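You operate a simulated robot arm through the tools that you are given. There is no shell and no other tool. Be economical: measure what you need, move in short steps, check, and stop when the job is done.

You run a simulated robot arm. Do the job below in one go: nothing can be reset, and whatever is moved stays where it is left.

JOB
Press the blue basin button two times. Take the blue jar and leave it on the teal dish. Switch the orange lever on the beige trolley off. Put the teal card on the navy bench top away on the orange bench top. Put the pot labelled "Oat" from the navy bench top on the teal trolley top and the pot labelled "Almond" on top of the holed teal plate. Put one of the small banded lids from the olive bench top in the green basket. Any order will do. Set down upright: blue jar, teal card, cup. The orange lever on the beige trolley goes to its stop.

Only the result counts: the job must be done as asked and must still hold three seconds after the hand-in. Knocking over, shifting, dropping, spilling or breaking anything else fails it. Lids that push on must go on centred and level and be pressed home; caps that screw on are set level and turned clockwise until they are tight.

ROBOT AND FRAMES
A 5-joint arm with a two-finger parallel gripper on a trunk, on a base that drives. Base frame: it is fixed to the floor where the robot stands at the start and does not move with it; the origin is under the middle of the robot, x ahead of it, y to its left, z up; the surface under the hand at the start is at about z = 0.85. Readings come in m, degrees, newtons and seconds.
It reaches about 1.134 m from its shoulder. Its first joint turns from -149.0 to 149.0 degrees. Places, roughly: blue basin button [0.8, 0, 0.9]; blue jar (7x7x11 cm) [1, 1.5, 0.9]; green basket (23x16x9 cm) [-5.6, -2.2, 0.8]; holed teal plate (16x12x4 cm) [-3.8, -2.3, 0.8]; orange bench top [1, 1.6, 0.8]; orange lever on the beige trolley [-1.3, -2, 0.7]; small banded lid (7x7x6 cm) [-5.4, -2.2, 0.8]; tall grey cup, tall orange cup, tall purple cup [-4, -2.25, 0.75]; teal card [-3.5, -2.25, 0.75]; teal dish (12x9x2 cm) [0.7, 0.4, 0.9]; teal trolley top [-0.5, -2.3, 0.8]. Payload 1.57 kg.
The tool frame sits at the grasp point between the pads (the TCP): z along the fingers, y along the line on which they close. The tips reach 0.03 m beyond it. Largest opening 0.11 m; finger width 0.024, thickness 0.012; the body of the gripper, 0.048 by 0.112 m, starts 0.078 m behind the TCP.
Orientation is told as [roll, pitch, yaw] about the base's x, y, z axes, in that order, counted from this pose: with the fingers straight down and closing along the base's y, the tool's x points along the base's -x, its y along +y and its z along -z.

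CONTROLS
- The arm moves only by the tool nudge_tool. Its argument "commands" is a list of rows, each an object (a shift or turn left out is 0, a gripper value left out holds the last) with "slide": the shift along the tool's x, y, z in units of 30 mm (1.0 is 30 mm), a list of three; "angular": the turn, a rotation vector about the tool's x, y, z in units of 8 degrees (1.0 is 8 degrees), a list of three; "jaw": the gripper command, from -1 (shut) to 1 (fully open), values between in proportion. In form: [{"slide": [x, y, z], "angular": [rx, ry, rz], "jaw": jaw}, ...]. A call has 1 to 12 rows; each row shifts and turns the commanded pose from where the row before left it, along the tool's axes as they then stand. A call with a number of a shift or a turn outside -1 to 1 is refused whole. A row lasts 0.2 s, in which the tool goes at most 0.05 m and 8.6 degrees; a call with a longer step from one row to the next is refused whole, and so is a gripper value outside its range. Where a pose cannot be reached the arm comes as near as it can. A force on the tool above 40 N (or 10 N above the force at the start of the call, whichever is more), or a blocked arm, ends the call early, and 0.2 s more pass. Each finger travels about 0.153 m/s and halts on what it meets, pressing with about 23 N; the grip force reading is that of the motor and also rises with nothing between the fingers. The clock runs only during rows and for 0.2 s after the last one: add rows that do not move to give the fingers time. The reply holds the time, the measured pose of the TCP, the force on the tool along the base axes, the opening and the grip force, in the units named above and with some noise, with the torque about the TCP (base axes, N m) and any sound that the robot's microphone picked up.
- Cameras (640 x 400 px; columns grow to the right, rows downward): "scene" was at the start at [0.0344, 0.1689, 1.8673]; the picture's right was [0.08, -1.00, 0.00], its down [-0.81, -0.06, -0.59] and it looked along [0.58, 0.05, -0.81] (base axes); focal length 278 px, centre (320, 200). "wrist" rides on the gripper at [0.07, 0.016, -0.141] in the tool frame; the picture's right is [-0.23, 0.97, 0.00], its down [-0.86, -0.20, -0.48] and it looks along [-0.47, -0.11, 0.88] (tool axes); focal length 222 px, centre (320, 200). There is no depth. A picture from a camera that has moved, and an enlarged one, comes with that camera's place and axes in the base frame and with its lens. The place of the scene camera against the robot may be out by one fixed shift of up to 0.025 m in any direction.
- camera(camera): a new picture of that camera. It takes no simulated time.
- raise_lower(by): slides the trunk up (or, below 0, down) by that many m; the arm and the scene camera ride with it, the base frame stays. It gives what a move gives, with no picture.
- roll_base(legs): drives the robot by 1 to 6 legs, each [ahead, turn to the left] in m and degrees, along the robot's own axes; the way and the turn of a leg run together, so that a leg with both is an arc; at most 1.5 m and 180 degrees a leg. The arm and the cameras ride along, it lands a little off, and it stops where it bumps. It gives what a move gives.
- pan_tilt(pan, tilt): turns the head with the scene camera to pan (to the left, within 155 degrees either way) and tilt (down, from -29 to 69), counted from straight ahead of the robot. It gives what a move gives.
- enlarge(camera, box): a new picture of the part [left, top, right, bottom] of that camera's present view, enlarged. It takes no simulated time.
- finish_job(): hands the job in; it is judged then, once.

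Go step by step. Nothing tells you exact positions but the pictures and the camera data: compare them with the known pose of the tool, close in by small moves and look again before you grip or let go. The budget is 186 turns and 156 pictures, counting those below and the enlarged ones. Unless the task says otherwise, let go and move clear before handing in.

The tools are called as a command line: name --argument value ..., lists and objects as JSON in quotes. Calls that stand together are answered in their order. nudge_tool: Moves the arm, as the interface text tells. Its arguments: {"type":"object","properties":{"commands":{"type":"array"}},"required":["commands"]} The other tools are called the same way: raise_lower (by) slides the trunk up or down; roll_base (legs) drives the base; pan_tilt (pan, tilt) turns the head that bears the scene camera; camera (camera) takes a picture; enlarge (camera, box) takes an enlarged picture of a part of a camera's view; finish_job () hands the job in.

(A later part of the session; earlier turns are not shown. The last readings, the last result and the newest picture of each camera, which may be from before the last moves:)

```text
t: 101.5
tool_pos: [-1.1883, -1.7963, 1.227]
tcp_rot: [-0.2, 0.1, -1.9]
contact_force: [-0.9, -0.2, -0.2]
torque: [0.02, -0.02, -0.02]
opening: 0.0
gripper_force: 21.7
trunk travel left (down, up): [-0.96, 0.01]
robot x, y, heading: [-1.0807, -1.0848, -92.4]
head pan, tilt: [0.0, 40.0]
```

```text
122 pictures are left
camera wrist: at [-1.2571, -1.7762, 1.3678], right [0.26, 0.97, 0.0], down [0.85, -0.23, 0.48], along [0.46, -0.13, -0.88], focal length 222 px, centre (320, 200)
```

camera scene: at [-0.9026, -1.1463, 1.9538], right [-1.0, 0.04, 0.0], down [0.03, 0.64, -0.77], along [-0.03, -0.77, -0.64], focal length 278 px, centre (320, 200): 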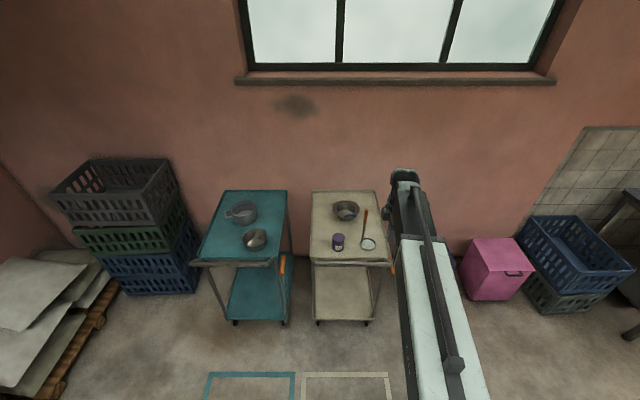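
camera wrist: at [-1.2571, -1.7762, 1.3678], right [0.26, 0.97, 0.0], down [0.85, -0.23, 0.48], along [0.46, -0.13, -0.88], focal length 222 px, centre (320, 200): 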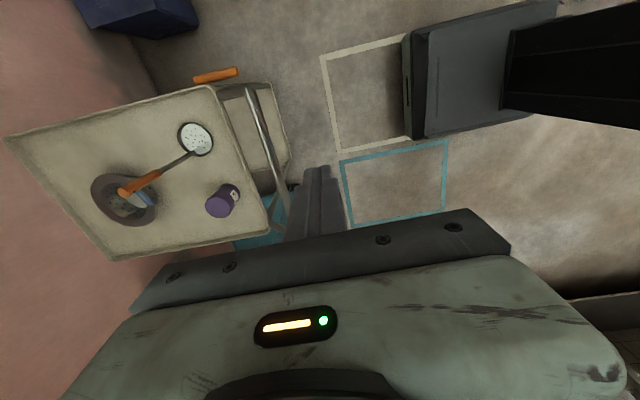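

Orange levers sit on the trolleys' right front legs. I zoom in.

enlarge --camera "scene" --box '[280, 190, 410, 330]'

enlarge --camera "wrist" --box '[160, 40, 320, 140]'

```text
2.86 times, centred on (345, 260) of scene
camera zoom: at [-0.9026, -1.1463, 1.9538], right [-1.0, 0.04, 0.0], down [0.03, 0.64, -0.77], along [-0.03, -0.77, -0.64], focal length 794 px, centre (249, 29)
```

zoom: 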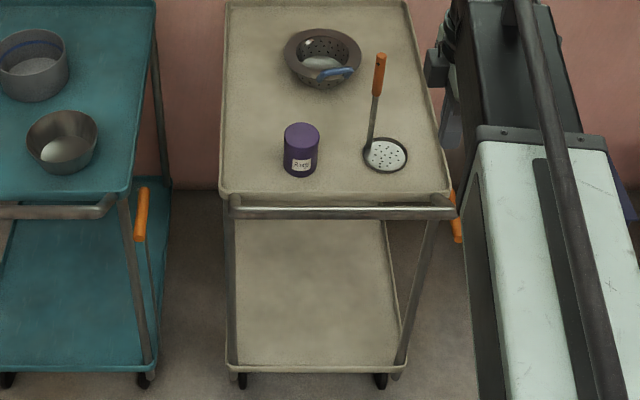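

```text
4.00 times, centred on (240, 90) of wrist
camera zoom: at [-1.2571, -1.7762, 1.3678], right [0.26, 0.97, 0.0], down [0.85, -0.23, 0.48], along [0.46, -0.13, -0.88], focal length 888 px, centre (640, 640)
```

zoom: 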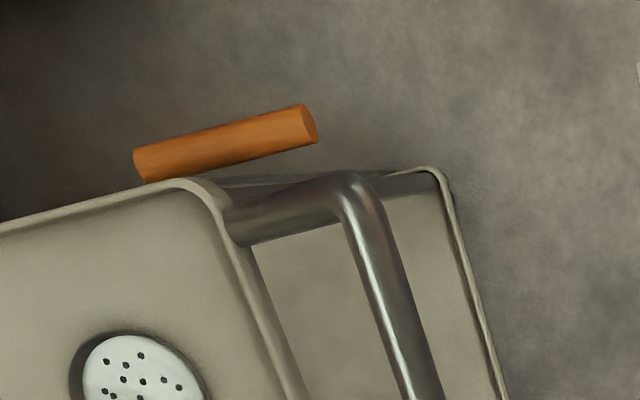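

The handle is a near-horizontal orange bar at about (-1.32, -2.0, ~0.75–0.8). I drive to the right of the trolley to view its side from lower.

roll_base --legs '[[0, -90], [0.75, 0], [0, 90]]'

pan_tilt --pan 38 --tilt 40

raise_lower --by -0.3

camera --camera "scene"

```text
t: 113.3
tool_pos: [-1.9359, -1.7656, 1.2267]
tcp_rot: [-0.1, -0.1, -1.2]
contact_force: [-0.1, 0.7, 1.2]
torque: [-0.01, 0.02, -0.04]
opening: 0.0
gripper_force: 20.9
trunk travel left (down, up): [-0.96, 0.01]
robot x, y, heading: [-1.8573, -1.0572, -92.6]
head pan, tilt: [0.0, 40.0]
```

```text
t: 114.3
tool_pos: [-1.9376, -1.7672, 1.2269]
tcp_rot: [-0.1, 0.0, -1.1]
contact_force: [0.4, 0.5, 0.3]
torque: [0.01, 0.01, -0.01]
opening: 0.0001
gripper_force: 21.2
trunk travel left (down, up): [-0.96, 0.01]
robot x, y, heading: [-1.8571, -1.0557, -92.0]
head pan, tilt: [38.0, 40.0]
```

```text
t: 117.3
tool_pos: [-1.9366, -1.7658, 0.9258]
tcp_rot: [-0.1, 0.0, -1.2]
contact_force: [0.7, 0.1, -0.7]
torque: [-0.01, -0.02, -0.02]
opening: 0.0004
gripper_force: 21.3
trunk travel left (down, up): [-0.66, 0.31]
robot x, y, heading: [-1.8579, -1.0541, -92.5]
head pan, tilt: [38.0, 40.0]
```

```text
119 pictures are left
camera scene: at [-1.6292, -1.0997, 1.6538], right [-0.81, -0.58, 0.0], down [-0.37, 0.52, -0.77], along [0.45, -0.62, -0.64], focal length 278 px, centre (320, 200)
```

scene: 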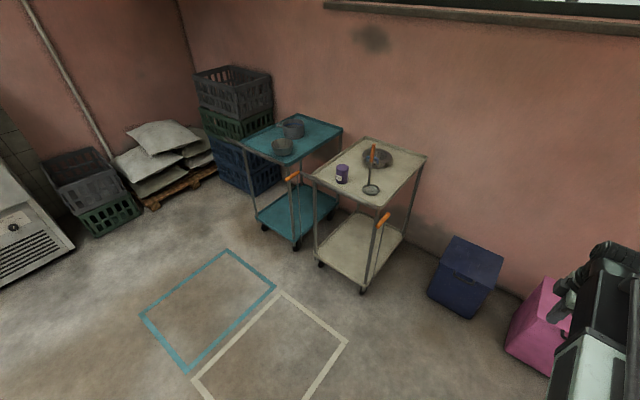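

enlarge --camera "scene" --box '[330, 170, 430, 300]'

enlarge --camera "scene" --box '[250, 140, 330, 250]'

```text
3.08 times, centred on (380, 235) of scene
camera zoom: at [-1.6292, -1.0997, 1.6538], right [-0.81, -0.58, 0.0], down [-0.37, 0.52, -0.77], along [0.45, -0.62, -0.64], focal length 855 px, centre (135, 92)
```

zoom: 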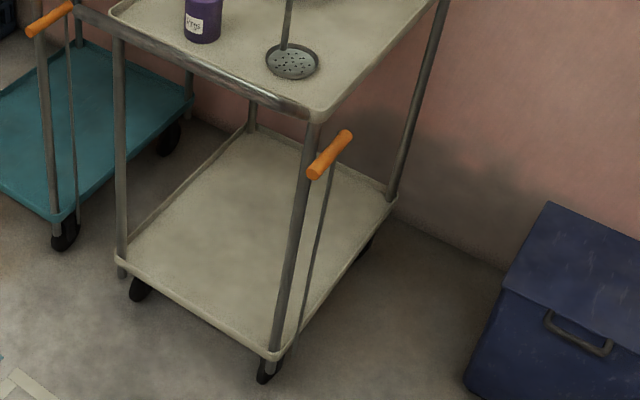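

```text
3.64 times, centred on (290, 195) of scene
camera zoom: at [-1.6292, -1.0997, 1.6538], right [-0.81, -0.58, 0.0], down [-0.37, 0.52, -0.77], along [0.45, -0.62, -0.64], focal length 1011 px, centre (429, 218)
```

zoom: 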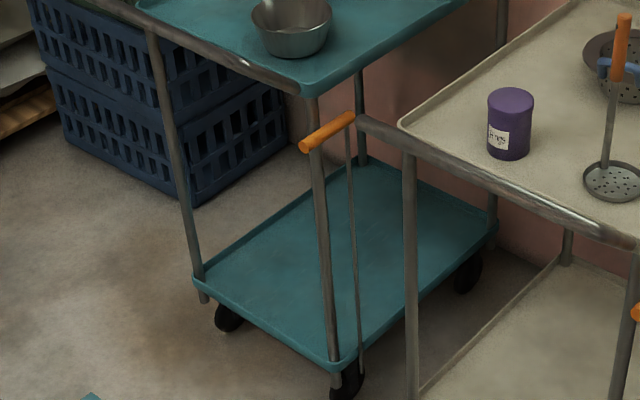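

The lever is a horizontal bar along y (about y -1.96 to -2.065, z ≈ 0.765, x ≈ -1.327) with a rod going down to the wheel. I bring the wrist camera closer to look for markings and the pivot.

nudge_tool --commands '[{"slide": [-1, 0, 0]}, {"slide": [-1, 0, 0]}, {"slide": [-1, 0, 0]}, {"slide": [-1, 0, 0]}, {"slide": [-1, 0, 0]}, {"slide": [-1, 0, 0]}, {"slide": [-1, 0, 0]}, {"slide": [-1, 0, 0]}, {"slide": [-1, 0, 0]}, {"slide": [-1, 0, 0]}, {}]'

camera --camera "wrist"

enlarge --camera "scene" --box '[360, 190, 420, 240]'

```text
t: 119.7
tool_pos: [-1.6354, -1.773, 0.9267]
tcp_rot: [-0.1, 0.0, -1.2]
contact_force: [0.8, -0.4, 0.2]
torque: [0.0, -0.01, 0.01]
opening: 0.0
gripper_force: 20.7
trunk travel left (down, up): [-0.66, 0.31]
robot x, y, heading: [-1.8564, -1.0532, -92.5]
head pan, tilt: [38.0, 40.0]
```

```text
116 pictures are left
camera wrist: at [-1.7042, -1.7544, 1.0678], right [0.25, 0.97, 0.0], down [0.85, -0.22, 0.48], along [0.46, -0.12, -0.88], focal length 222 px, centre (320, 200)
```

wrist: 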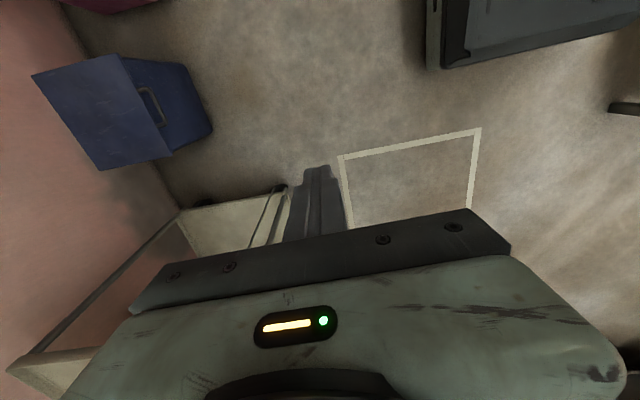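

```text
8.00 times, centred on (390, 215) of scene
camera zoom: at [-1.6289, -1.0998, 1.6537], right [-0.81, -0.58, 0.0], down [-0.37, 0.52, -0.77], along [0.45, -0.62, -0.64], focal length 2224 px, centre (-240, 80)
```

zoom: 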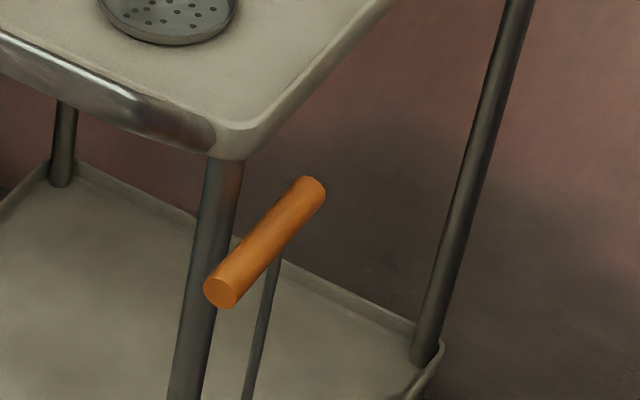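

I compare the teal trolley's lever and the rod's bottom end, to understand the pivot.

enlarge --camera "scene" --box '[270, 160, 320, 260]'

enlarge --camera "scene" --box '[350, 230, 410, 310]'

```text
4.00 times, centred on (295, 210) of scene
camera zoom: at [-1.6289, -1.0998, 1.6537], right [-0.81, -0.58, 0.0], down [-0.37, 0.52, -0.77], along [0.45, -0.62, -0.64], focal length 1112 px, centre (420, 160)
```

zoom: 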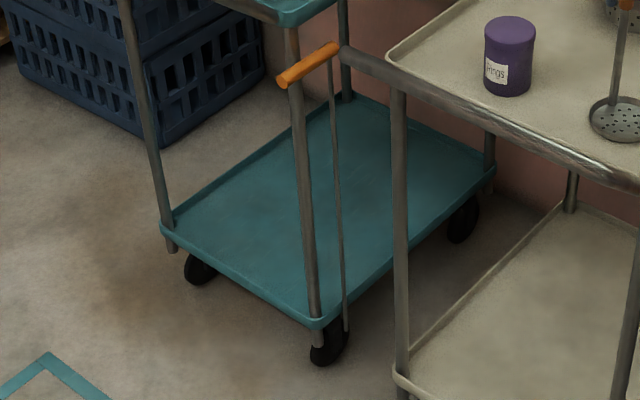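

```text
5.00 times, centred on (380, 270) of scene
camera zoom: at [-1.6289, -1.0998, 1.6537], right [-0.81, -0.58, 0.0], down [-0.37, 0.52, -0.77], along [0.45, -0.62, -0.64], focal length 1390 px, centre (20, -150)
```

zoom: 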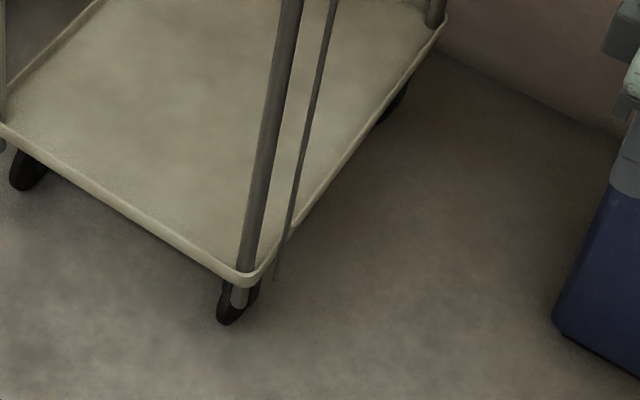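

I lower the trunk for a flatter side view of the levers.

raise_lower --by -0.5

pan_tilt --pan 38 --tilt 25

camera --camera "scene"

enlarge --camera "scene" --box '[240, 160, 440, 285]'

```text
refused: -0.5 is not a number from -0.4 to 0.4
```

```text
t: 120.5
tool_pos: [-1.6362, -1.772, 0.9267]
tcp_rot: [0.0, 0.0, -1.3]
contact_force: [-0.6, -0.5, -0.5]
torque: [0.01, -0.01, 0.0]
opening: 0.0
gripper_force: 21.1
trunk travel left (down, up): [-0.66, 0.31]
robot x, y, heading: [-1.8552, -1.0541, -92.3]
head pan, tilt: [38.0, 25.0]
```

```text
112 pictures are left
camera scene: at [-1.625, -1.1056, 1.677], right [-0.81, -0.58, 0.0], down [-0.25, 0.34, -0.91], along [0.53, -0.74, -0.42], focal length 278 px, centre (320, 200)
```

scene: 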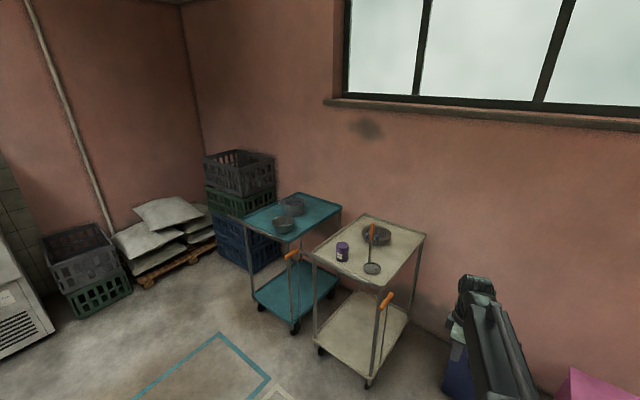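

```text
3.20 times, centred on (340, 222) of scene
camera zoom: at [-1.625, -1.1056, 1.677], right [-0.81, -0.58, 0.0], down [-0.25, 0.34, -0.91], along [0.53, -0.74, -0.42], focal length 890 px, centre (256, 128)
```

zoom: 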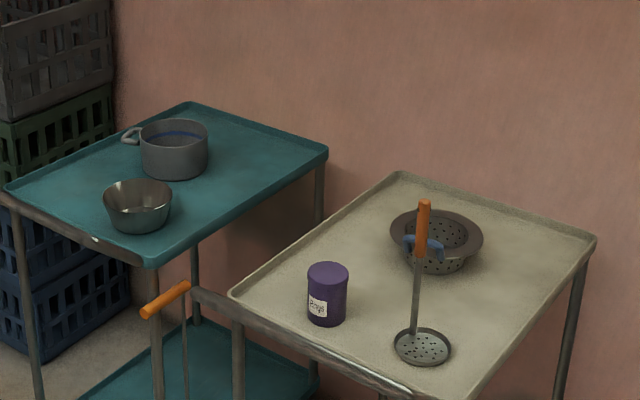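

raise_lower --by -0.4

pan_tilt --pan 40 --tilt 28

enlarge --camera "scene" --box '[240, 120, 440, 320]'

```text
t: 124.3
tool_pos: [-1.6353, -1.7731, 0.5273]
tcp_rot: [-0.1, 0.0, -1.4]
contact_force: [-0.4, 0.2, -0.1]
torque: [0.0, 0.03, 0.0]
opening: 0.0
gripper_force: 21.5
trunk travel left (down, up): [-0.26, 0.71]
robot x, y, heading: [-1.8543, -1.0541, -92.5]
head pan, tilt: [38.0, 25.0]
```

```text
t: 125.0
tool_pos: [-1.6357, -1.7727, 0.5266]
tcp_rot: [-0.1, -0.1, -1.3]
contact_force: [0.1, 0.8, 0.5]
torque: [0.02, -0.01, -0.04]
opening: 0.0001
gripper_force: 21.5
trunk travel left (down, up): [-0.26, 0.71]
robot x, y, heading: [-1.8549, -1.0549, -92.4]
head pan, tilt: [40.0, 28.0]
```

```text
2.00 times, centred on (340, 220) of scene
camera zoom: at [-1.623, -1.1029, 1.2723], right [-0.79, -0.61, 0.0], down [-0.29, 0.37, -0.88], along [0.54, -0.7, -0.47], focal length 556 px, centre (280, 160)
```

zoom: 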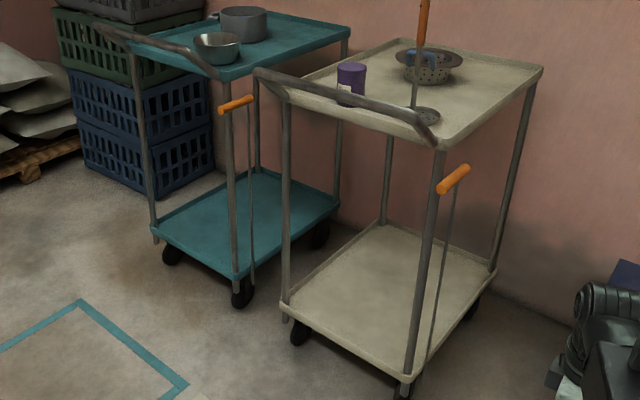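

Both levers appear horizontal, reaching forward from the rod at their rear end. I'll raise, drive 0.2 m closer, and set the closed fingertips above the front end of the handle.

raise_lower --by 0.4

roll_base --legs '[[0.2, 0]]'

pan_tilt --pan 38 --tilt 48

camera --camera "scene"

camera --camera "wrist"

```text
t: 128.8
tool_pos: [-1.6356, -1.7727, 0.9276]
tcp_rot: [-0.1, 0.1, -1.2]
contact_force: [1.0, -0.1, -0.1]
torque: [-0.03, -0.03, 0.02]
opening: 0.0001
gripper_force: 21.3
trunk travel left (down, up): [-0.66, 0.31]
robot x, y, heading: [-1.8548, -1.0541, -92.5]
head pan, tilt: [40.0, 28.0]
```

```text
t: 130.4
tool_pos: [-1.6417, -1.9727, 0.9273]
tcp_rot: [-0.1, 0.0, -1.0]
contact_force: [-0.2, -0.2, 0.3]
torque: [0.0, -0.01, -0.01]
opening: 0.0
gripper_force: 21.5
trunk travel left (down, up): [-0.66, 0.31]
robot x, y, heading: [-1.8663, -1.2542, -92.0]
head pan, tilt: [40.0, 28.0]
```

```text
t: 131.2
tool_pos: [-1.6415, -1.973, 0.9268]
tcp_rot: [-0.2, -0.1, -1.0]
contact_force: [0.2, 0.1, 0.2]
torque: [0.02, 0.02, 0.02]
opening: 0.0
gripper_force: 21.3
trunk travel left (down, up): [-0.66, 0.31]
robot x, y, heading: [-1.8658, -1.2531, -92.4]
head pan, tilt: [38.0, 48.0]
```

```text
109 pictures are left
camera scene: at [-1.641, -1.2952, 1.6424], right [-0.81, -0.58, 0.0], down [-0.43, 0.6, -0.67], along [0.39, -0.54, -0.74], focal length 278 px, centre (320, 200)
```

scene: 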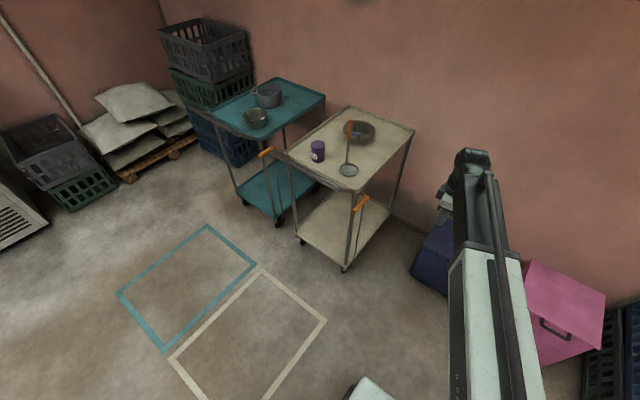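

```text
108 pictures are left
camera wrist: at [-1.7106, -1.9548, 1.0678], right [0.24, 0.97, 0.0], down [0.85, -0.21, 0.48], along [0.46, -0.12, -0.88], focal length 222 px, centre (320, 200)
```

wrist: 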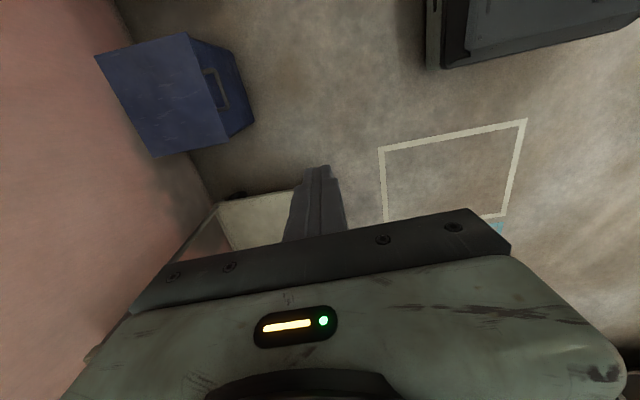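

I approach in x towards the lever with tips above deck height, then look again.

nudge_tool --commands '[{"slide": [-1, 0, 0]}, {"slide": [-1, 0, 0]}, {"slide": [-1, 0, 0]}, {"slide": [-1, 0, 0]}, {"slide": [-1, 0, 0]}, {"slide": [-1, 0, 0]}, {"slide": [-1, 0, 0]}, {}]'

camera --camera "wrist"

enlarge --camera "scene" --box '[320, 120, 420, 240]'

```text
t: 133.0
tool_pos: [-1.4301, -1.9757, 0.9267]
tcp_rot: [-0.2, 0.0, -0.9]
contact_force: [-0.1, -0.1, -0.6]
torque: [-0.01, 0.0, 0.0]
opening: 0.0
gripper_force: 21.2
trunk travel left (down, up): [-0.66, 0.31]
robot x, y, heading: [-1.8643, -1.2566, -92.0]
head pan, tilt: [38.0, 48.0]
```

```text
107 pictures are left
camera wrist: at [-1.4999, -1.9587, 1.0678], right [0.24, 0.97, 0.0], down [0.85, -0.21, 0.48], along [0.46, -0.12, -0.88], focal length 222 px, centre (320, 200)
```

wrist: 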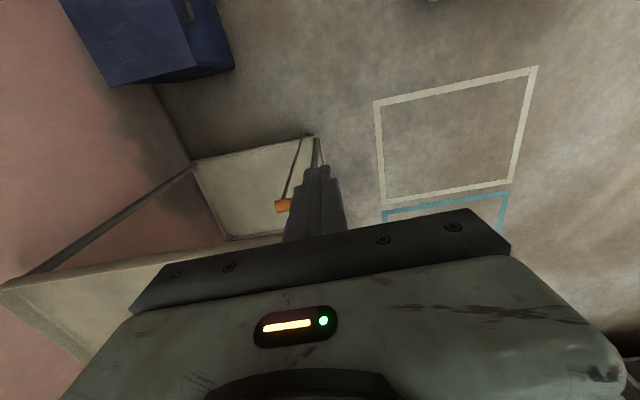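

```text
3.33 times, centred on (370, 180) of scene
camera zoom: at [-1.6408, -1.2951, 1.6423], right [-0.81, -0.58, 0.0], down [-0.43, 0.6, -0.67], along [0.39, -0.54, -0.74], focal length 927 px, centre (153, 267)
```

zoom: 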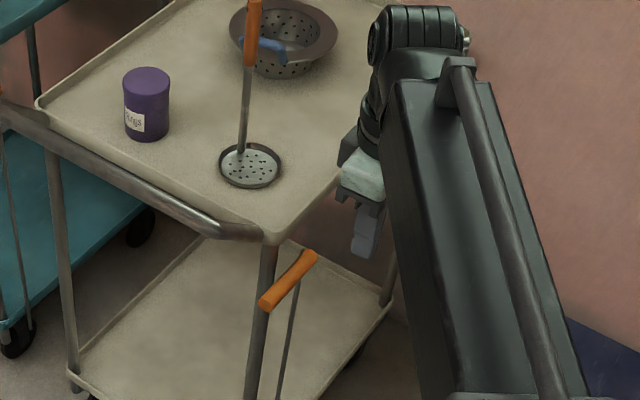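

enlarge --camera "wrist" --box '[250, 120, 346, 220]'

```text
4.00 times, centred on (298, 170) of wrist
camera zoom: at [-1.4999, -1.9587, 1.0678], right [0.24, 0.97, 0.0], down [0.85, -0.21, 0.48], along [0.46, -0.12, -0.88], focal length 888 px, centre (408, 320)
```

zoom: 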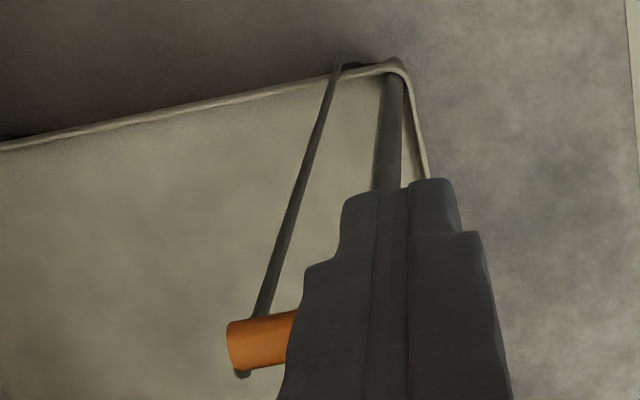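

The rod is vertical at about (-1.33, -2.075), and the handle projects forward from its top. I go above the handle's front end and press gently to see which way it yields.

nudge_tool --commands '[{"slide": [-1, 0, 0]}, {"slide": [-1, 0, 0]}, {"slide": [-1, 0, 0]}, {"slide": [-0.2, 0, 0]}, {}]'

raise_lower --by -0.09

camera --camera "wrist"

enlarge --camera "scene" --box '[320, 120, 420, 240]'

```text
t: 134.2
tool_pos: [-1.3364, -1.9785, 0.9262]
tcp_rot: [0.0, 0.0, -1.0]
contact_force: [-0.4, 0.0, -1.0]
torque: [-0.05, 0.02, -0.02]
opening: 0.0
gripper_force: 21.2
trunk travel left (down, up): [-0.66, 0.31]
robot x, y, heading: [-1.8654, -1.2558, -92.4]
head pan, tilt: [38.0, 48.0]
```

```text
t: 135.5
tool_pos: [-1.3347, -1.9771, 0.8376]
tcp_rot: [-0.1, 0.0, -0.9]
contact_force: [0.5, 0.6, -0.1]
torque: [0.01, 0.02, 0.01]
opening: 0.0
gripper_force: 21.3
trunk travel left (down, up): [-0.57, 0.4]
robot x, y, heading: [-1.865, -1.2532, -92.2]
head pan, tilt: [38.0, 48.0]
```

```text
104 pictures are left
camera wrist: at [-1.4049, -1.9602, 0.9779], right [0.24, 0.97, 0.0], down [0.85, -0.21, 0.48], along [0.46, -0.12, -0.88], focal length 222 px, centre (320, 200)
```

wrist: 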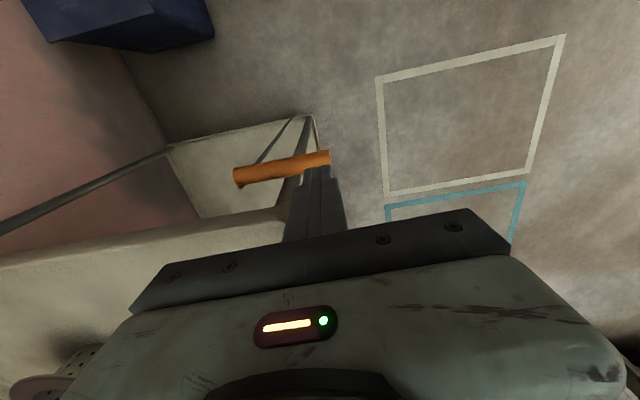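

```text
3.33 times, centred on (370, 180) of scene
camera zoom: at [-1.6411, -1.2951, 1.5523], right [-0.81, -0.58, 0.0], down [-0.43, 0.6, -0.67], along [0.39, -0.54, -0.74], focal length 927 px, centre (153, 267)
```

zoom: 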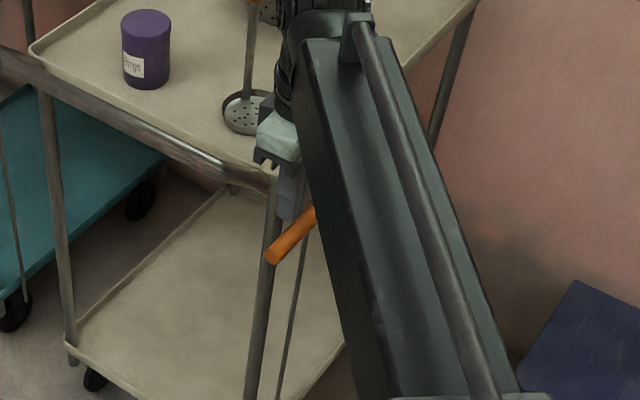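

The tips are right over the front end of the handle. I shift slightly back and press down in small steps.

nudge_tool --commands '[{"slide": [0, -0.25, 0]}, {}]'

raise_lower --by -0.035

raise_lower --by -0.006

raise_lower --by -0.005

```text
t: 136.1
tool_pos: [-1.3356, -1.9853, 0.8367]
tcp_rot: [-0.1, 0.0, -0.9]
contact_force: [0.1, -0.8, 0.1]
torque: [-0.03, -0.01, 0.03]
opening: 0.0
gripper_force: 21.2
trunk travel left (down, up): [-0.57, 0.4]
robot x, y, heading: [-1.8647, -1.2539, -92.4]
head pan, tilt: [38.0, 48.0]
```

```text
t: 136.9
tool_pos: [-1.3355, -1.9861, 0.8017]
tcp_rot: [-0.1, 0.0, -0.9]
contact_force: [0.6, 0.0, -0.4]
torque: [-0.01, 0.03, 0.02]
opening: 0.0002
gripper_force: 21.2
trunk travel left (down, up): [-0.535, 0.435]
robot x, y, heading: [-1.8695, -1.253, -92.3]
head pan, tilt: [38.0, 48.0]
```

```text
t: 137.4
tool_pos: [-1.3358, -1.9863, 0.7964]
tcp_rot: [-0.1, 0.0, -1.0]
contact_force: [0.0, -0.4, 0.3]
torque: [0.0, -0.01, -0.01]
opening: 0.0
gripper_force: 21.1
trunk travel left (down, up): [-0.529, 0.441]
robot x, y, heading: [-1.8635, -1.2544, -92.6]
head pan, tilt: [38.0, 48.0]
```

```text
t: 138.0
tool_pos: [-1.3356, -1.9861, 0.79]
tcp_rot: [-0.2, 0.0, -1.0]
contact_force: [-0.7, -0.3, -0.2]
torque: [0.0, -0.02, 0.02]
opening: 0.0002
gripper_force: 21.3
trunk travel left (down, up): [-0.524, 0.446]
robot x, y, heading: [-1.8645, -1.2551, -92.2]
head pan, tilt: [38.0, 48.0]
```

raise_lower --by -0.006

raise_lower --by -0.006

camera --camera "wrist"

```text
t: 138.5
tool_pos: [-1.336, -1.9867, 0.785]
tcp_rot: [0.0, 0.1, -1.0]
contact_force: [0.5, -0.2, -0.3]
torque: [-0.02, 0.0, -0.02]
opening: 0.0001
gripper_force: 21.7
trunk travel left (down, up): [-0.518, 0.452]
robot x, y, heading: [-1.8625, -1.2558, -92.7]
head pan, tilt: [38.0, 48.0]
```

```text
t: 139.1
tool_pos: [-1.3369, -1.9834, 0.78]
tcp_rot: [-0.3, 0.0, -1.0]
contact_force: [2.7, -1.7, 7.4]
torque: [-0.05, -0.13, 0.0]
opening: 0.0001
gripper_force: 21.4
trunk travel left (down, up): [-0.512, 0.458]
robot x, y, heading: [-1.8655, -1.2548, -92.2]
head pan, tilt: [38.0, 48.0]
```

```text
102 pictures are left
camera wrist: at [-1.4051, -1.9675, 0.9203], right [0.24, 0.97, 0.0], down [0.85, -0.21, 0.48], along [0.46, -0.12, -0.88], focal length 222 px, centre (320, 200)
```

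wrist: 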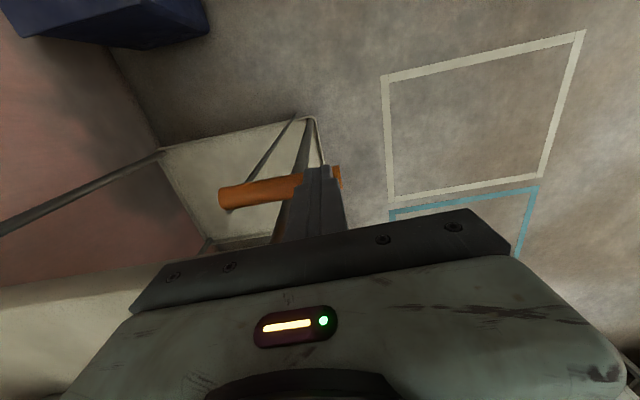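

Contact with 7 N at tip z ≈ 0.75. One more small step tells whether it yields.

raise_lower --by -0.006

enlarge --camera "wrist" --box '[180, 100, 380, 240]'

```text
t: 139.5
tool_pos: [-1.3368, -1.9847, 0.7777]
tcp_rot: [-0.4, -0.2, -1.0]
contact_force: [-0.8, -1.0, 33.8]
torque: [-0.05, -0.27, -0.17]
opening: 0.0
gripper_force: 21.3
trunk travel left (down, up): [-0.508, 0.462]
robot x, y, heading: [-1.8655, -1.2528, -92.4]
head pan, tilt: [38.0, 48.0]
stopped: the force on the tool passed its limit at 48 N (the readings are from after the stop); the commanded pose is now the measured one
```

```text
2.86 times, centred on (280, 170) of wrist
camera zoom: at [-1.4057, -1.9662, 0.9187], right [0.24, 0.97, -0.01], down [0.85, -0.21, 0.48], along [0.47, -0.12, -0.88], focal length 635 px, centre (434, 286)
```

zoom: 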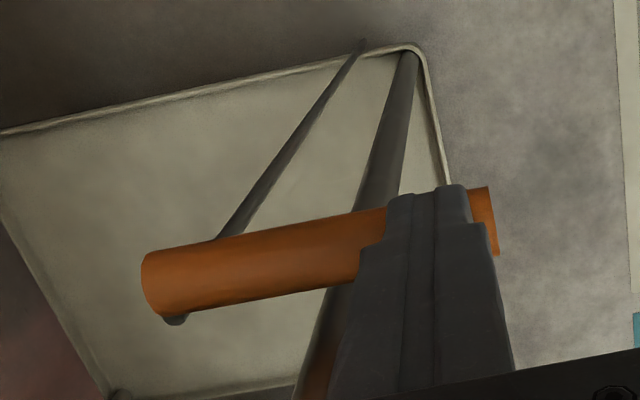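

Down is a hard stop, so off must be upward (or outward). I back off and test tilting the gripper towards horizontal so I can take the handle from the front-outside.

raise_lower --by 0.12

nudge_tool --commands '[{"slide": [1, 0, 0]}, {"slide": [1, 0, 0]}, {"slide": [1, 0, 0]}, {"slide": [1, 0, 0]}, {"slide": [1, 0, 0]}, {"slide": [1, 0, 0]}, {}]'

nudge_tool --commands '[{"angular": [0, 0, -1]}, {"angular": [0, 0, -1]}, {"angular": [0, 0, -1]}, {"angular": [1, 0, 0]}, {"angular": [1, 0, 0]}, {"angular": [1, 0, 0]}, {}]'

camera --camera "scene"

```text
t: 141.0
tool_pos: [-1.3349, -1.9867, 0.8951]
tcp_rot: [-0.3, -0.2, -1.0]
contact_force: [0.4, 0.3, 0.2]
torque: [0.01, 0.03, 0.01]
opening: 0.0
gripper_force: 21.3
trunk travel left (down, up): [-0.628, 0.342]
robot x, y, heading: [-1.867, -1.2597, -92.3]
head pan, tilt: [38.0, 48.0]
```

```text
t: 142.6
tool_pos: [-1.5154, -1.9835, 0.8954]
tcp_rot: [-0.3, -0.2, -1.0]
contact_force: [0.2, -0.2, 0.2]
torque: [0.02, 0.01, 0.05]
opening: 0.0
gripper_force: 21.0
trunk travel left (down, up): [-0.628, 0.342]
robot x, y, heading: [-1.8617, -1.2561, -92.4]
head pan, tilt: [38.0, 48.0]
```

```text
t: 144.2
tool_pos: [-1.5171, -1.984, 0.9171]
tcp_rot: [-24.4, 0.0, 23.0]
contact_force: [0.8, 0.2, -0.4]
torque: [0.04, -0.02, 0.02]
opening: 0.0
gripper_force: 21.7
out of reach, approached as far as the arm can: row 5, 6
trunk travel left (down, up): [-0.628, 0.342]
robot x, y, heading: [-1.8684, -1.2559, -92.2]
head pan, tilt: [38.0, 48.0]
```

```text
100 pictures are left
camera scene: at [-1.6411, -1.295, 1.6103], right [-0.81, -0.58, 0.0], down [-0.43, 0.6, -0.67], along [0.39, -0.54, -0.74], focal length 278 px, centre (320, 200)
```

scene: 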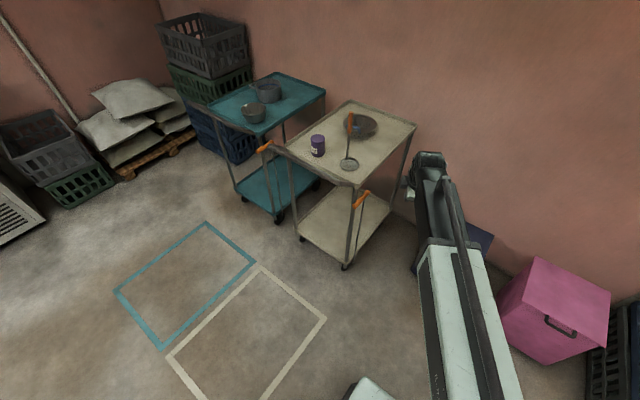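

Tilting works and swings about a wrist axis ~0.25 m back. I complete the tilt to horizontal.

nudge_tool --commands '[{"angular": [1, 0, 0]}, {"angular": [1, 0, 0]}, {"angular": [1, 0, 0]}, {"angular": [1, 0, 0]}, {"angular": [1, 0, 0]}, {"angular": [1, 0, 0]}, {"angular": [1, 0, 0]}, {"angular": [1, 0, 0]}, {"angular": [0.2, 0, 0]}, {}]'

camera --camera "scene"

camera --camera "wrist"

```text
t: 146.4
tool_pos: [-1.5173, -1.9855, 1.1255]
tcp_rot: [-88.3, 0.0, 22.8]
contact_force: [-0.5, 0.1, -0.7]
torque: [0.02, 0.01, -0.01]
opening: 0.0001
gripper_force: 21.3
out of reach, approached as far as the arm can: row 1, 2, 3, 4, 5, 6, 7, 8, 9
trunk travel left (down, up): [-0.628, 0.342]
robot x, y, heading: [-1.866, -1.2542, -92.3]
head pan, tilt: [38.0, 48.0]
```

```text
99 pictures are left
camera scene: at [-1.6411, -1.2951, 1.6103], right [-0.81, -0.58, 0.0], down [-0.43, 0.6, -0.67], along [0.39, -0.54, -0.74], focal length 278 px, centre (320, 200)
```

scene: 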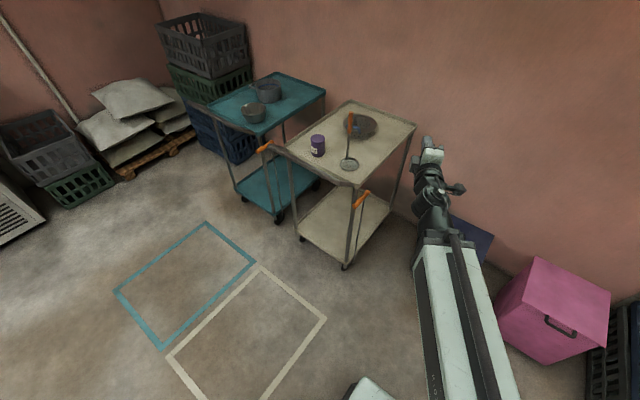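

```text
98 pictures are left
camera wrist: at [-1.6352, -1.8804, 1.1134], right [0.2, 0.11, -0.97], down [0.61, 0.77, 0.21], along [0.77, -0.63, 0.08], focal length 222 px, centre (320, 200)
```

wrist: 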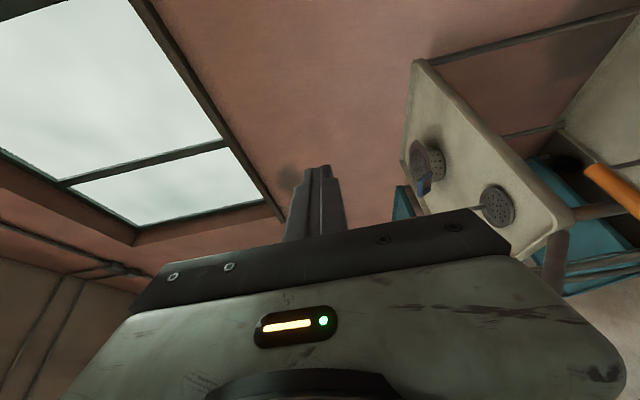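

Tilt is good. I move to a staging point 12 cm in front of the lever along the finger direction, turn to suit, then lower.

nudge_tool --commands '[{"slide": [-0.9, 0, -0.39]}, {"slide": [-0.9, 0, -0.39]}, {"slide": [-0.9, 0, -0.39]}, {"slide": [-0.9, 0, -0.39]}, {"slide": [-0.9, 0, -0.39]}, {"angular": [0, -0.8, 0]}, {"angular": [0, -0.8, 0]}, {}]'

raise_lower --by -0.4

camera --camera "wrist"

enlarge --camera "scene" --box '[270, 80, 470, 260]'

```text
t: 148.2
tool_pos: [-1.3954, -1.9036, 1.1334]
tcp_rot: [-89.9, -0.1, 35.9]
contact_force: [-0.2, 0.1, 0.3]
torque: [0.01, 0.01, 0.02]
opening: 0.0
gripper_force: 20.9
out of reach, approached as far as the arm can: row 1, 2, 3, 4, 6, 7
trunk travel left (down, up): [-0.628, 0.342]
robot x, y, heading: [-1.8642, -1.2555, -92.0]
head pan, tilt: [38.0, 48.0]
```

```text
t: 152.0
tool_pos: [-1.3944, -1.9036, 0.7332]
tcp_rot: [-89.9, 0.0, 35.9]
contact_force: [0.2, 0.1, 0.2]
torque: [0.01, -0.01, 0.01]
opening: 0.0
gripper_force: 21.0
trunk travel left (down, up): [-0.228, 0.742]
robot x, y, heading: [-1.8642, -1.2567, -92.3]
head pan, tilt: [38.0, 48.0]
```

```text
97 pictures are left
camera wrist: at [-1.5339, -1.8295, 0.7161], right [0.18, 0.13, -0.97], down [0.41, 0.89, 0.2], along [0.89, -0.44, 0.11], focal length 222 px, centre (320, 200)
```

wrist: 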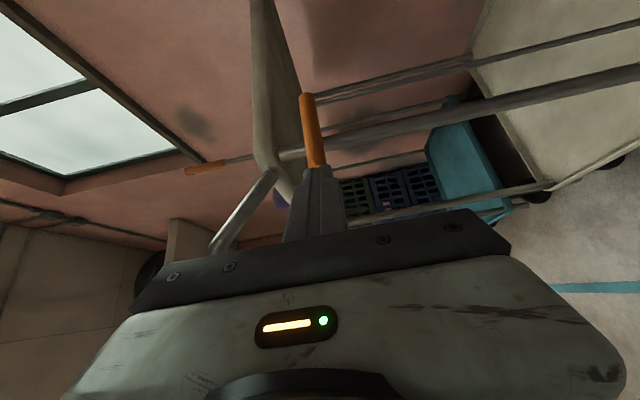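

```text
2.22 times, centred on (370, 170) of scene
camera zoom: at [-1.6411, -1.2951, 1.2104], right [-0.81, -0.58, 0.0], down [-0.43, 0.6, -0.67], along [0.39, -0.54, -0.74], focal length 618 px, centre (209, 267)
```

zoom: 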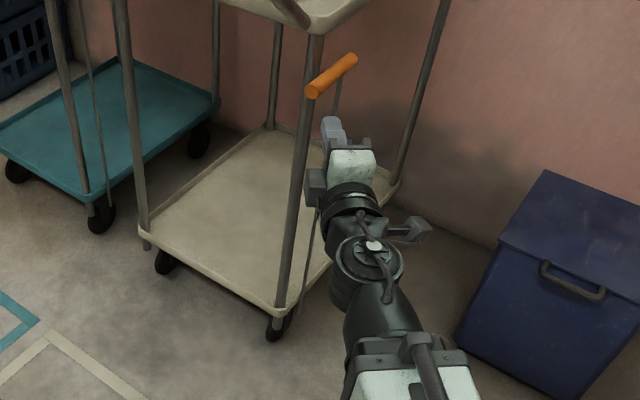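

The handle axis is at z ≈ 0.737. I lower the fingers just below it and slide them underneath.

raise_lower --by -0.037

nudge_tool --commands '[{"slide": [0, 0, 0.75]}, {"slide": [0, 0, 0.75]}, {"slide": [0, 0, 0.75]}, {"slide": [0, 0, 0.7]}, {}]'

camera --camera "wrist"

enlarge --camera "scene" --box '[270, 80, 470, 260]'

```text
t: 152.8
tool_pos: [-1.3961, -1.9042, 0.6964]
tcp_rot: [-89.9, 0.0, 35.8]
contact_force: [-0.4, -0.8, 0.2]
torque: [-0.01, 0.01, 0.01]
opening: 0.0
gripper_force: 21.4
trunk travel left (down, up): [-0.191, 0.779]
robot x, y, heading: [-1.866, -1.2528, -92.4]
head pan, tilt: [38.0, 48.0]
```

```text
t: 154.0
tool_pos: [-1.3431, -1.9764, 0.6963]
tcp_rot: [-89.9, -0.1, 35.8]
contact_force: [-0.3, -0.7, -1.2]
torque: [0.0, 0.03, -0.02]
opening: 0.0
gripper_force: 21.8
trunk travel left (down, up): [-0.191, 0.779]
robot x, y, heading: [-1.8637, -1.2509, -92.3]
head pan, tilt: [38.0, 48.0]
```

```text
95 pictures are left
camera wrist: at [-1.4817, -1.9015, 0.6791], right [0.18, 0.13, -0.97], down [0.41, 0.89, 0.2], along [0.89, -0.44, 0.11], focal length 222 px, centre (320, 200)
```

wrist: 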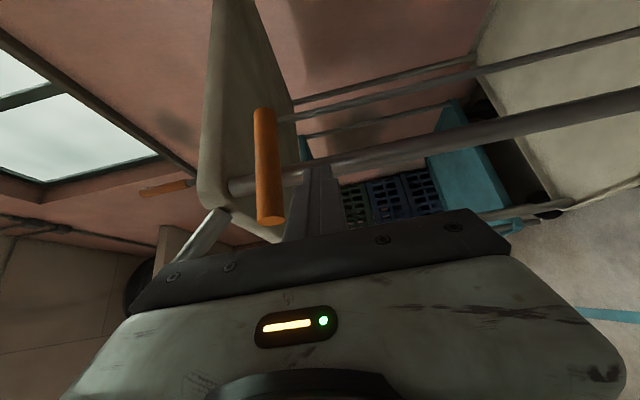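

```text
2.22 times, centred on (370, 170) of scene
camera zoom: at [-1.6411, -1.2951, 1.1733], right [-0.81, -0.58, 0.0], down [-0.43, 0.6, -0.67], along [0.39, -0.54, -0.74], focal length 618 px, centre (209, 267)
```

zoom: 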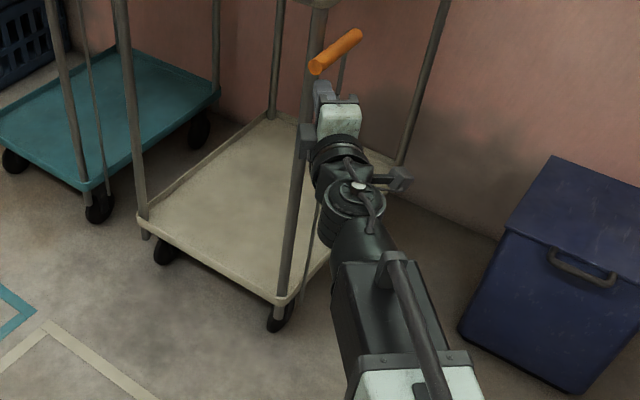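

The fingers are beneath the handle's front part. I raise gently.

raise_lower --by 0.018

raise_lower --by 0.01

camera --camera "wrist"

```text
t: 154.7
tool_pos: [-1.3414, -1.9751, 0.7132]
tcp_rot: [-89.9, 0.1, 35.8]
contact_force: [-0.3, 1.1, 0.0]
torque: [0.01, 0.0, -0.02]
opening: 0.0001
gripper_force: 21.5
trunk travel left (down, up): [-0.209, 0.761]
robot x, y, heading: [-1.8642, -1.2551, -92.4]
head pan, tilt: [38.0, 48.0]
```

```text
t: 155.3
tool_pos: [-1.3429, -1.9747, 0.7237]
tcp_rot: [-89.9, 0.1, 35.8]
contact_force: [-0.5, 1.4, -2.7]
torque: [0.05, -0.01, 0.0]
opening: 0.0
gripper_force: 20.7
trunk travel left (down, up): [-0.219, 0.751]
robot x, y, heading: [-1.8682, -1.2532, -92.2]
head pan, tilt: [38.0, 48.0]
```

```text
93 pictures are left
camera wrist: at [-1.4816, -1.9013, 0.707], right [0.18, 0.13, -0.97], down [0.41, 0.89, 0.2], along [0.89, -0.44, 0.11], focal length 222 px, centre (320, 200)
```

wrist: 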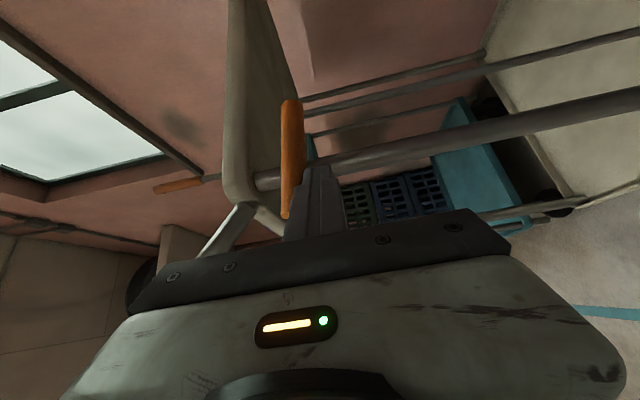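

It yields at just ~3 N: upward is right. I continue raising in steps.

raise_lower --by 0.025

raise_lower --by 0.015

camera --camera "wrist"

enlarge --camera "scene" --box '[270, 80, 470, 260]'

```text
t: 156.0
tool_pos: [-1.3425, -1.9755, 0.7484]
tcp_rot: [-89.8, 0.0, 35.8]
contact_force: [-0.4, -0.2, 0.4]
torque: [-0.01, 0.01, -0.03]
opening: 0.0
gripper_force: 21.8
trunk travel left (down, up): [-0.244, 0.726]
robot x, y, heading: [-1.8632, -1.2554, -92.1]
head pan, tilt: [38.0, 48.0]
```

```text
t: 156.6
tool_pos: [-1.3428, -1.9754, 0.7645]
tcp_rot: [-89.8, 0.0, 35.8]
contact_force: [-0.8, 0.6, 0.1]
torque: [0.0, 0.01, -0.03]
opening: 0.0001
gripper_force: 20.9
trunk travel left (down, up): [-0.259, 0.711]
robot x, y, heading: [-1.8679, -1.2563, -92.3]
head pan, tilt: [38.0, 48.0]
```

```text
92 pictures are left
camera wrist: at [-1.4817, -1.9013, 0.7471], right [0.18, 0.13, -0.97], down [0.41, 0.89, 0.2], along [0.89, -0.44, 0.11], focal length 222 px, centre (320, 200)
```

wrist: 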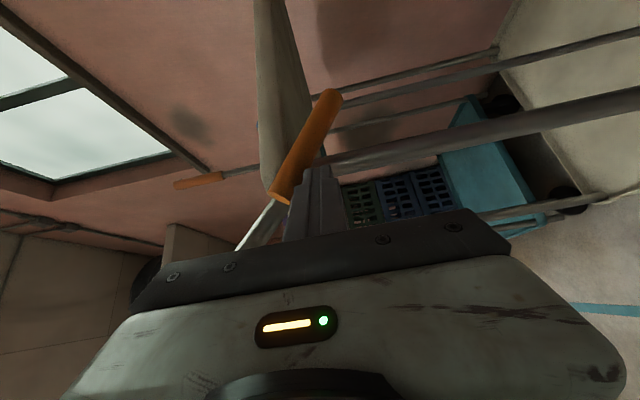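

```text
2.22 times, centred on (370, 170) of scene
camera zoom: at [-1.6411, -1.2951, 1.2414], right [-0.81, -0.58, 0.0], down [-0.43, 0.6, -0.67], along [0.39, -0.54, -0.74], focal length 618 px, centre (209, 267)
```

zoom: 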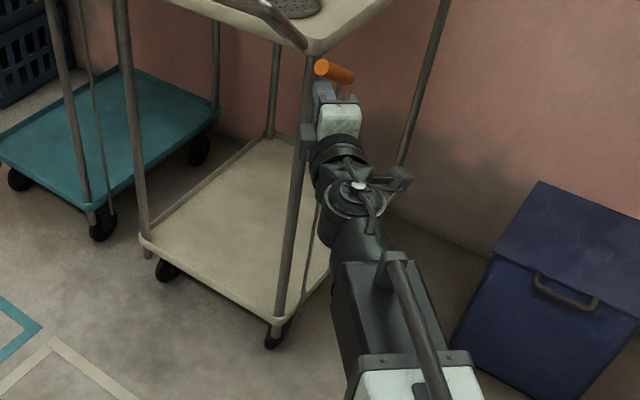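

The handle has swung up ~30°. I raise a little more, then push it backward (−y) to carry it on round.

raise_lower --by 0.02

nudge_tool --commands '[{"slide": [0.195, 0, 0.27]}, {"slide": [0.195, 0, 0.27]}, {"slide": [0.195, 0, 0.27]}, {}]'

camera --camera "wrist"

enlarge --camera "scene" --box '[270, 80, 470, 260]'

```text
t: 157.3
tool_pos: [-1.3425, -1.9751, 0.7847]
tcp_rot: [-89.9, 0.0, 35.8]
contact_force: [0.0, -0.7, 0.2]
torque: [0.01, -0.03, 0.01]
opening: 0.0001
gripper_force: 21.3
trunk travel left (down, up): [-0.279, 0.691]
robot x, y, heading: [-1.8668, -1.2574, -92.4]
head pan, tilt: [38.0, 48.0]
```

```text
t: 158.3
tool_pos: [-1.3438, -2.0057, 0.7837]
tcp_rot: [-89.9, 0.0, 35.8]
contact_force: [0.3, -0.3, -0.3]
torque: [0.03, 0.0, 0.01]
opening: 0.0
gripper_force: 21.2
trunk travel left (down, up): [-0.279, 0.691]
robot x, y, heading: [-1.866, -1.2554, -92.2]
head pan, tilt: [38.0, 48.0]
```

```text
90 pictures are left
camera wrist: at [-1.4822, -1.9317, 0.7671], right [0.18, 0.13, -0.97], down [0.41, 0.89, 0.2], along [0.89, -0.44, 0.11], focal length 222 px, centre (320, 200)
```

wrist: 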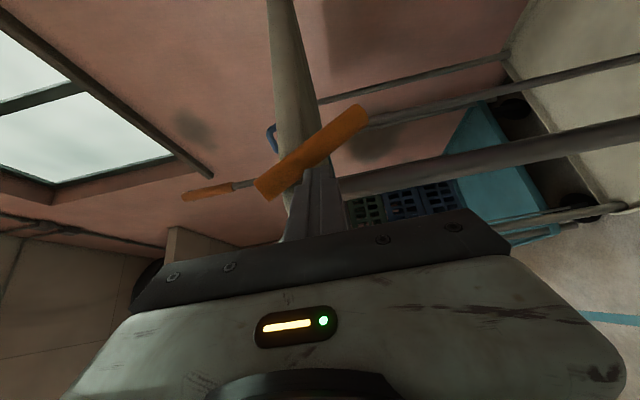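

```text
2.22 times, centred on (370, 170) of scene
camera zoom: at [-1.6411, -1.2951, 1.2613], right [-0.81, -0.58, 0.0], down [-0.43, 0.6, -0.67], along [0.39, -0.54, -0.74], focal length 618 px, centre (209, 267)
```

zoom: 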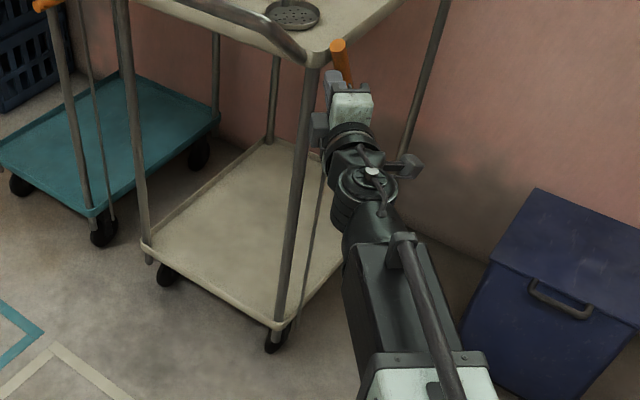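

Handle now ~50° up, with no resistance. Continue.

raise_lower --by 0.015

nudge_tool --commands '[{"slide": [0.195, 0, 0.27]}, {"slide": [0.195, 0, 0.27]}, {"slide": [0.195, 0, 0.27]}, {}]'

camera --camera "wrist"

```text
t: 158.9
tool_pos: [-1.3432, -2.0061, 0.7995]
tcp_rot: [-90.0, 0.0, 35.9]
contact_force: [-0.5, 0.0, 0.1]
torque: [-0.03, 0.02, 0.0]
opening: 0.0
gripper_force: 22.0
trunk travel left (down, up): [-0.294, 0.676]
robot x, y, heading: [-1.8664, -1.2528, -92.3]
head pan, tilt: [38.0, 48.0]
```

```text
t: 159.9
tool_pos: [-1.3439, -2.0356, 0.7991]
tcp_rot: [-90.1, -0.1, 35.8]
contact_force: [0.9, -0.3, -0.4]
torque: [-0.02, 0.01, 0.01]
opening: 0.0
gripper_force: 21.1
trunk travel left (down, up): [-0.294, 0.676]
robot x, y, heading: [-1.8626, -1.2554, -92.1]
head pan, tilt: [38.0, 48.0]
```

```text
88 pictures are left
camera wrist: at [-1.482, -1.9616, 0.7822], right [0.19, 0.13, -0.97], down [0.41, 0.89, 0.2], along [0.89, -0.44, 0.11], focal length 222 px, centre (320, 200)
```

wrist: 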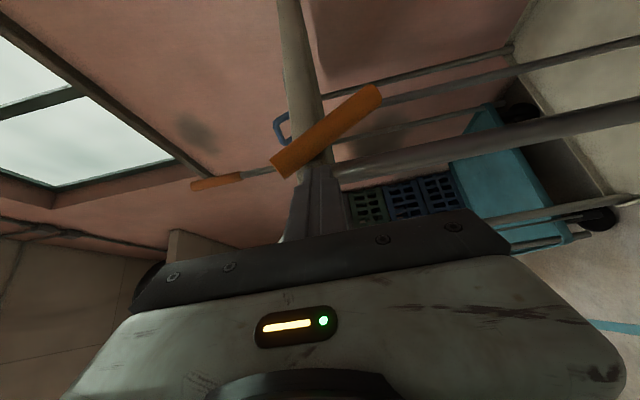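

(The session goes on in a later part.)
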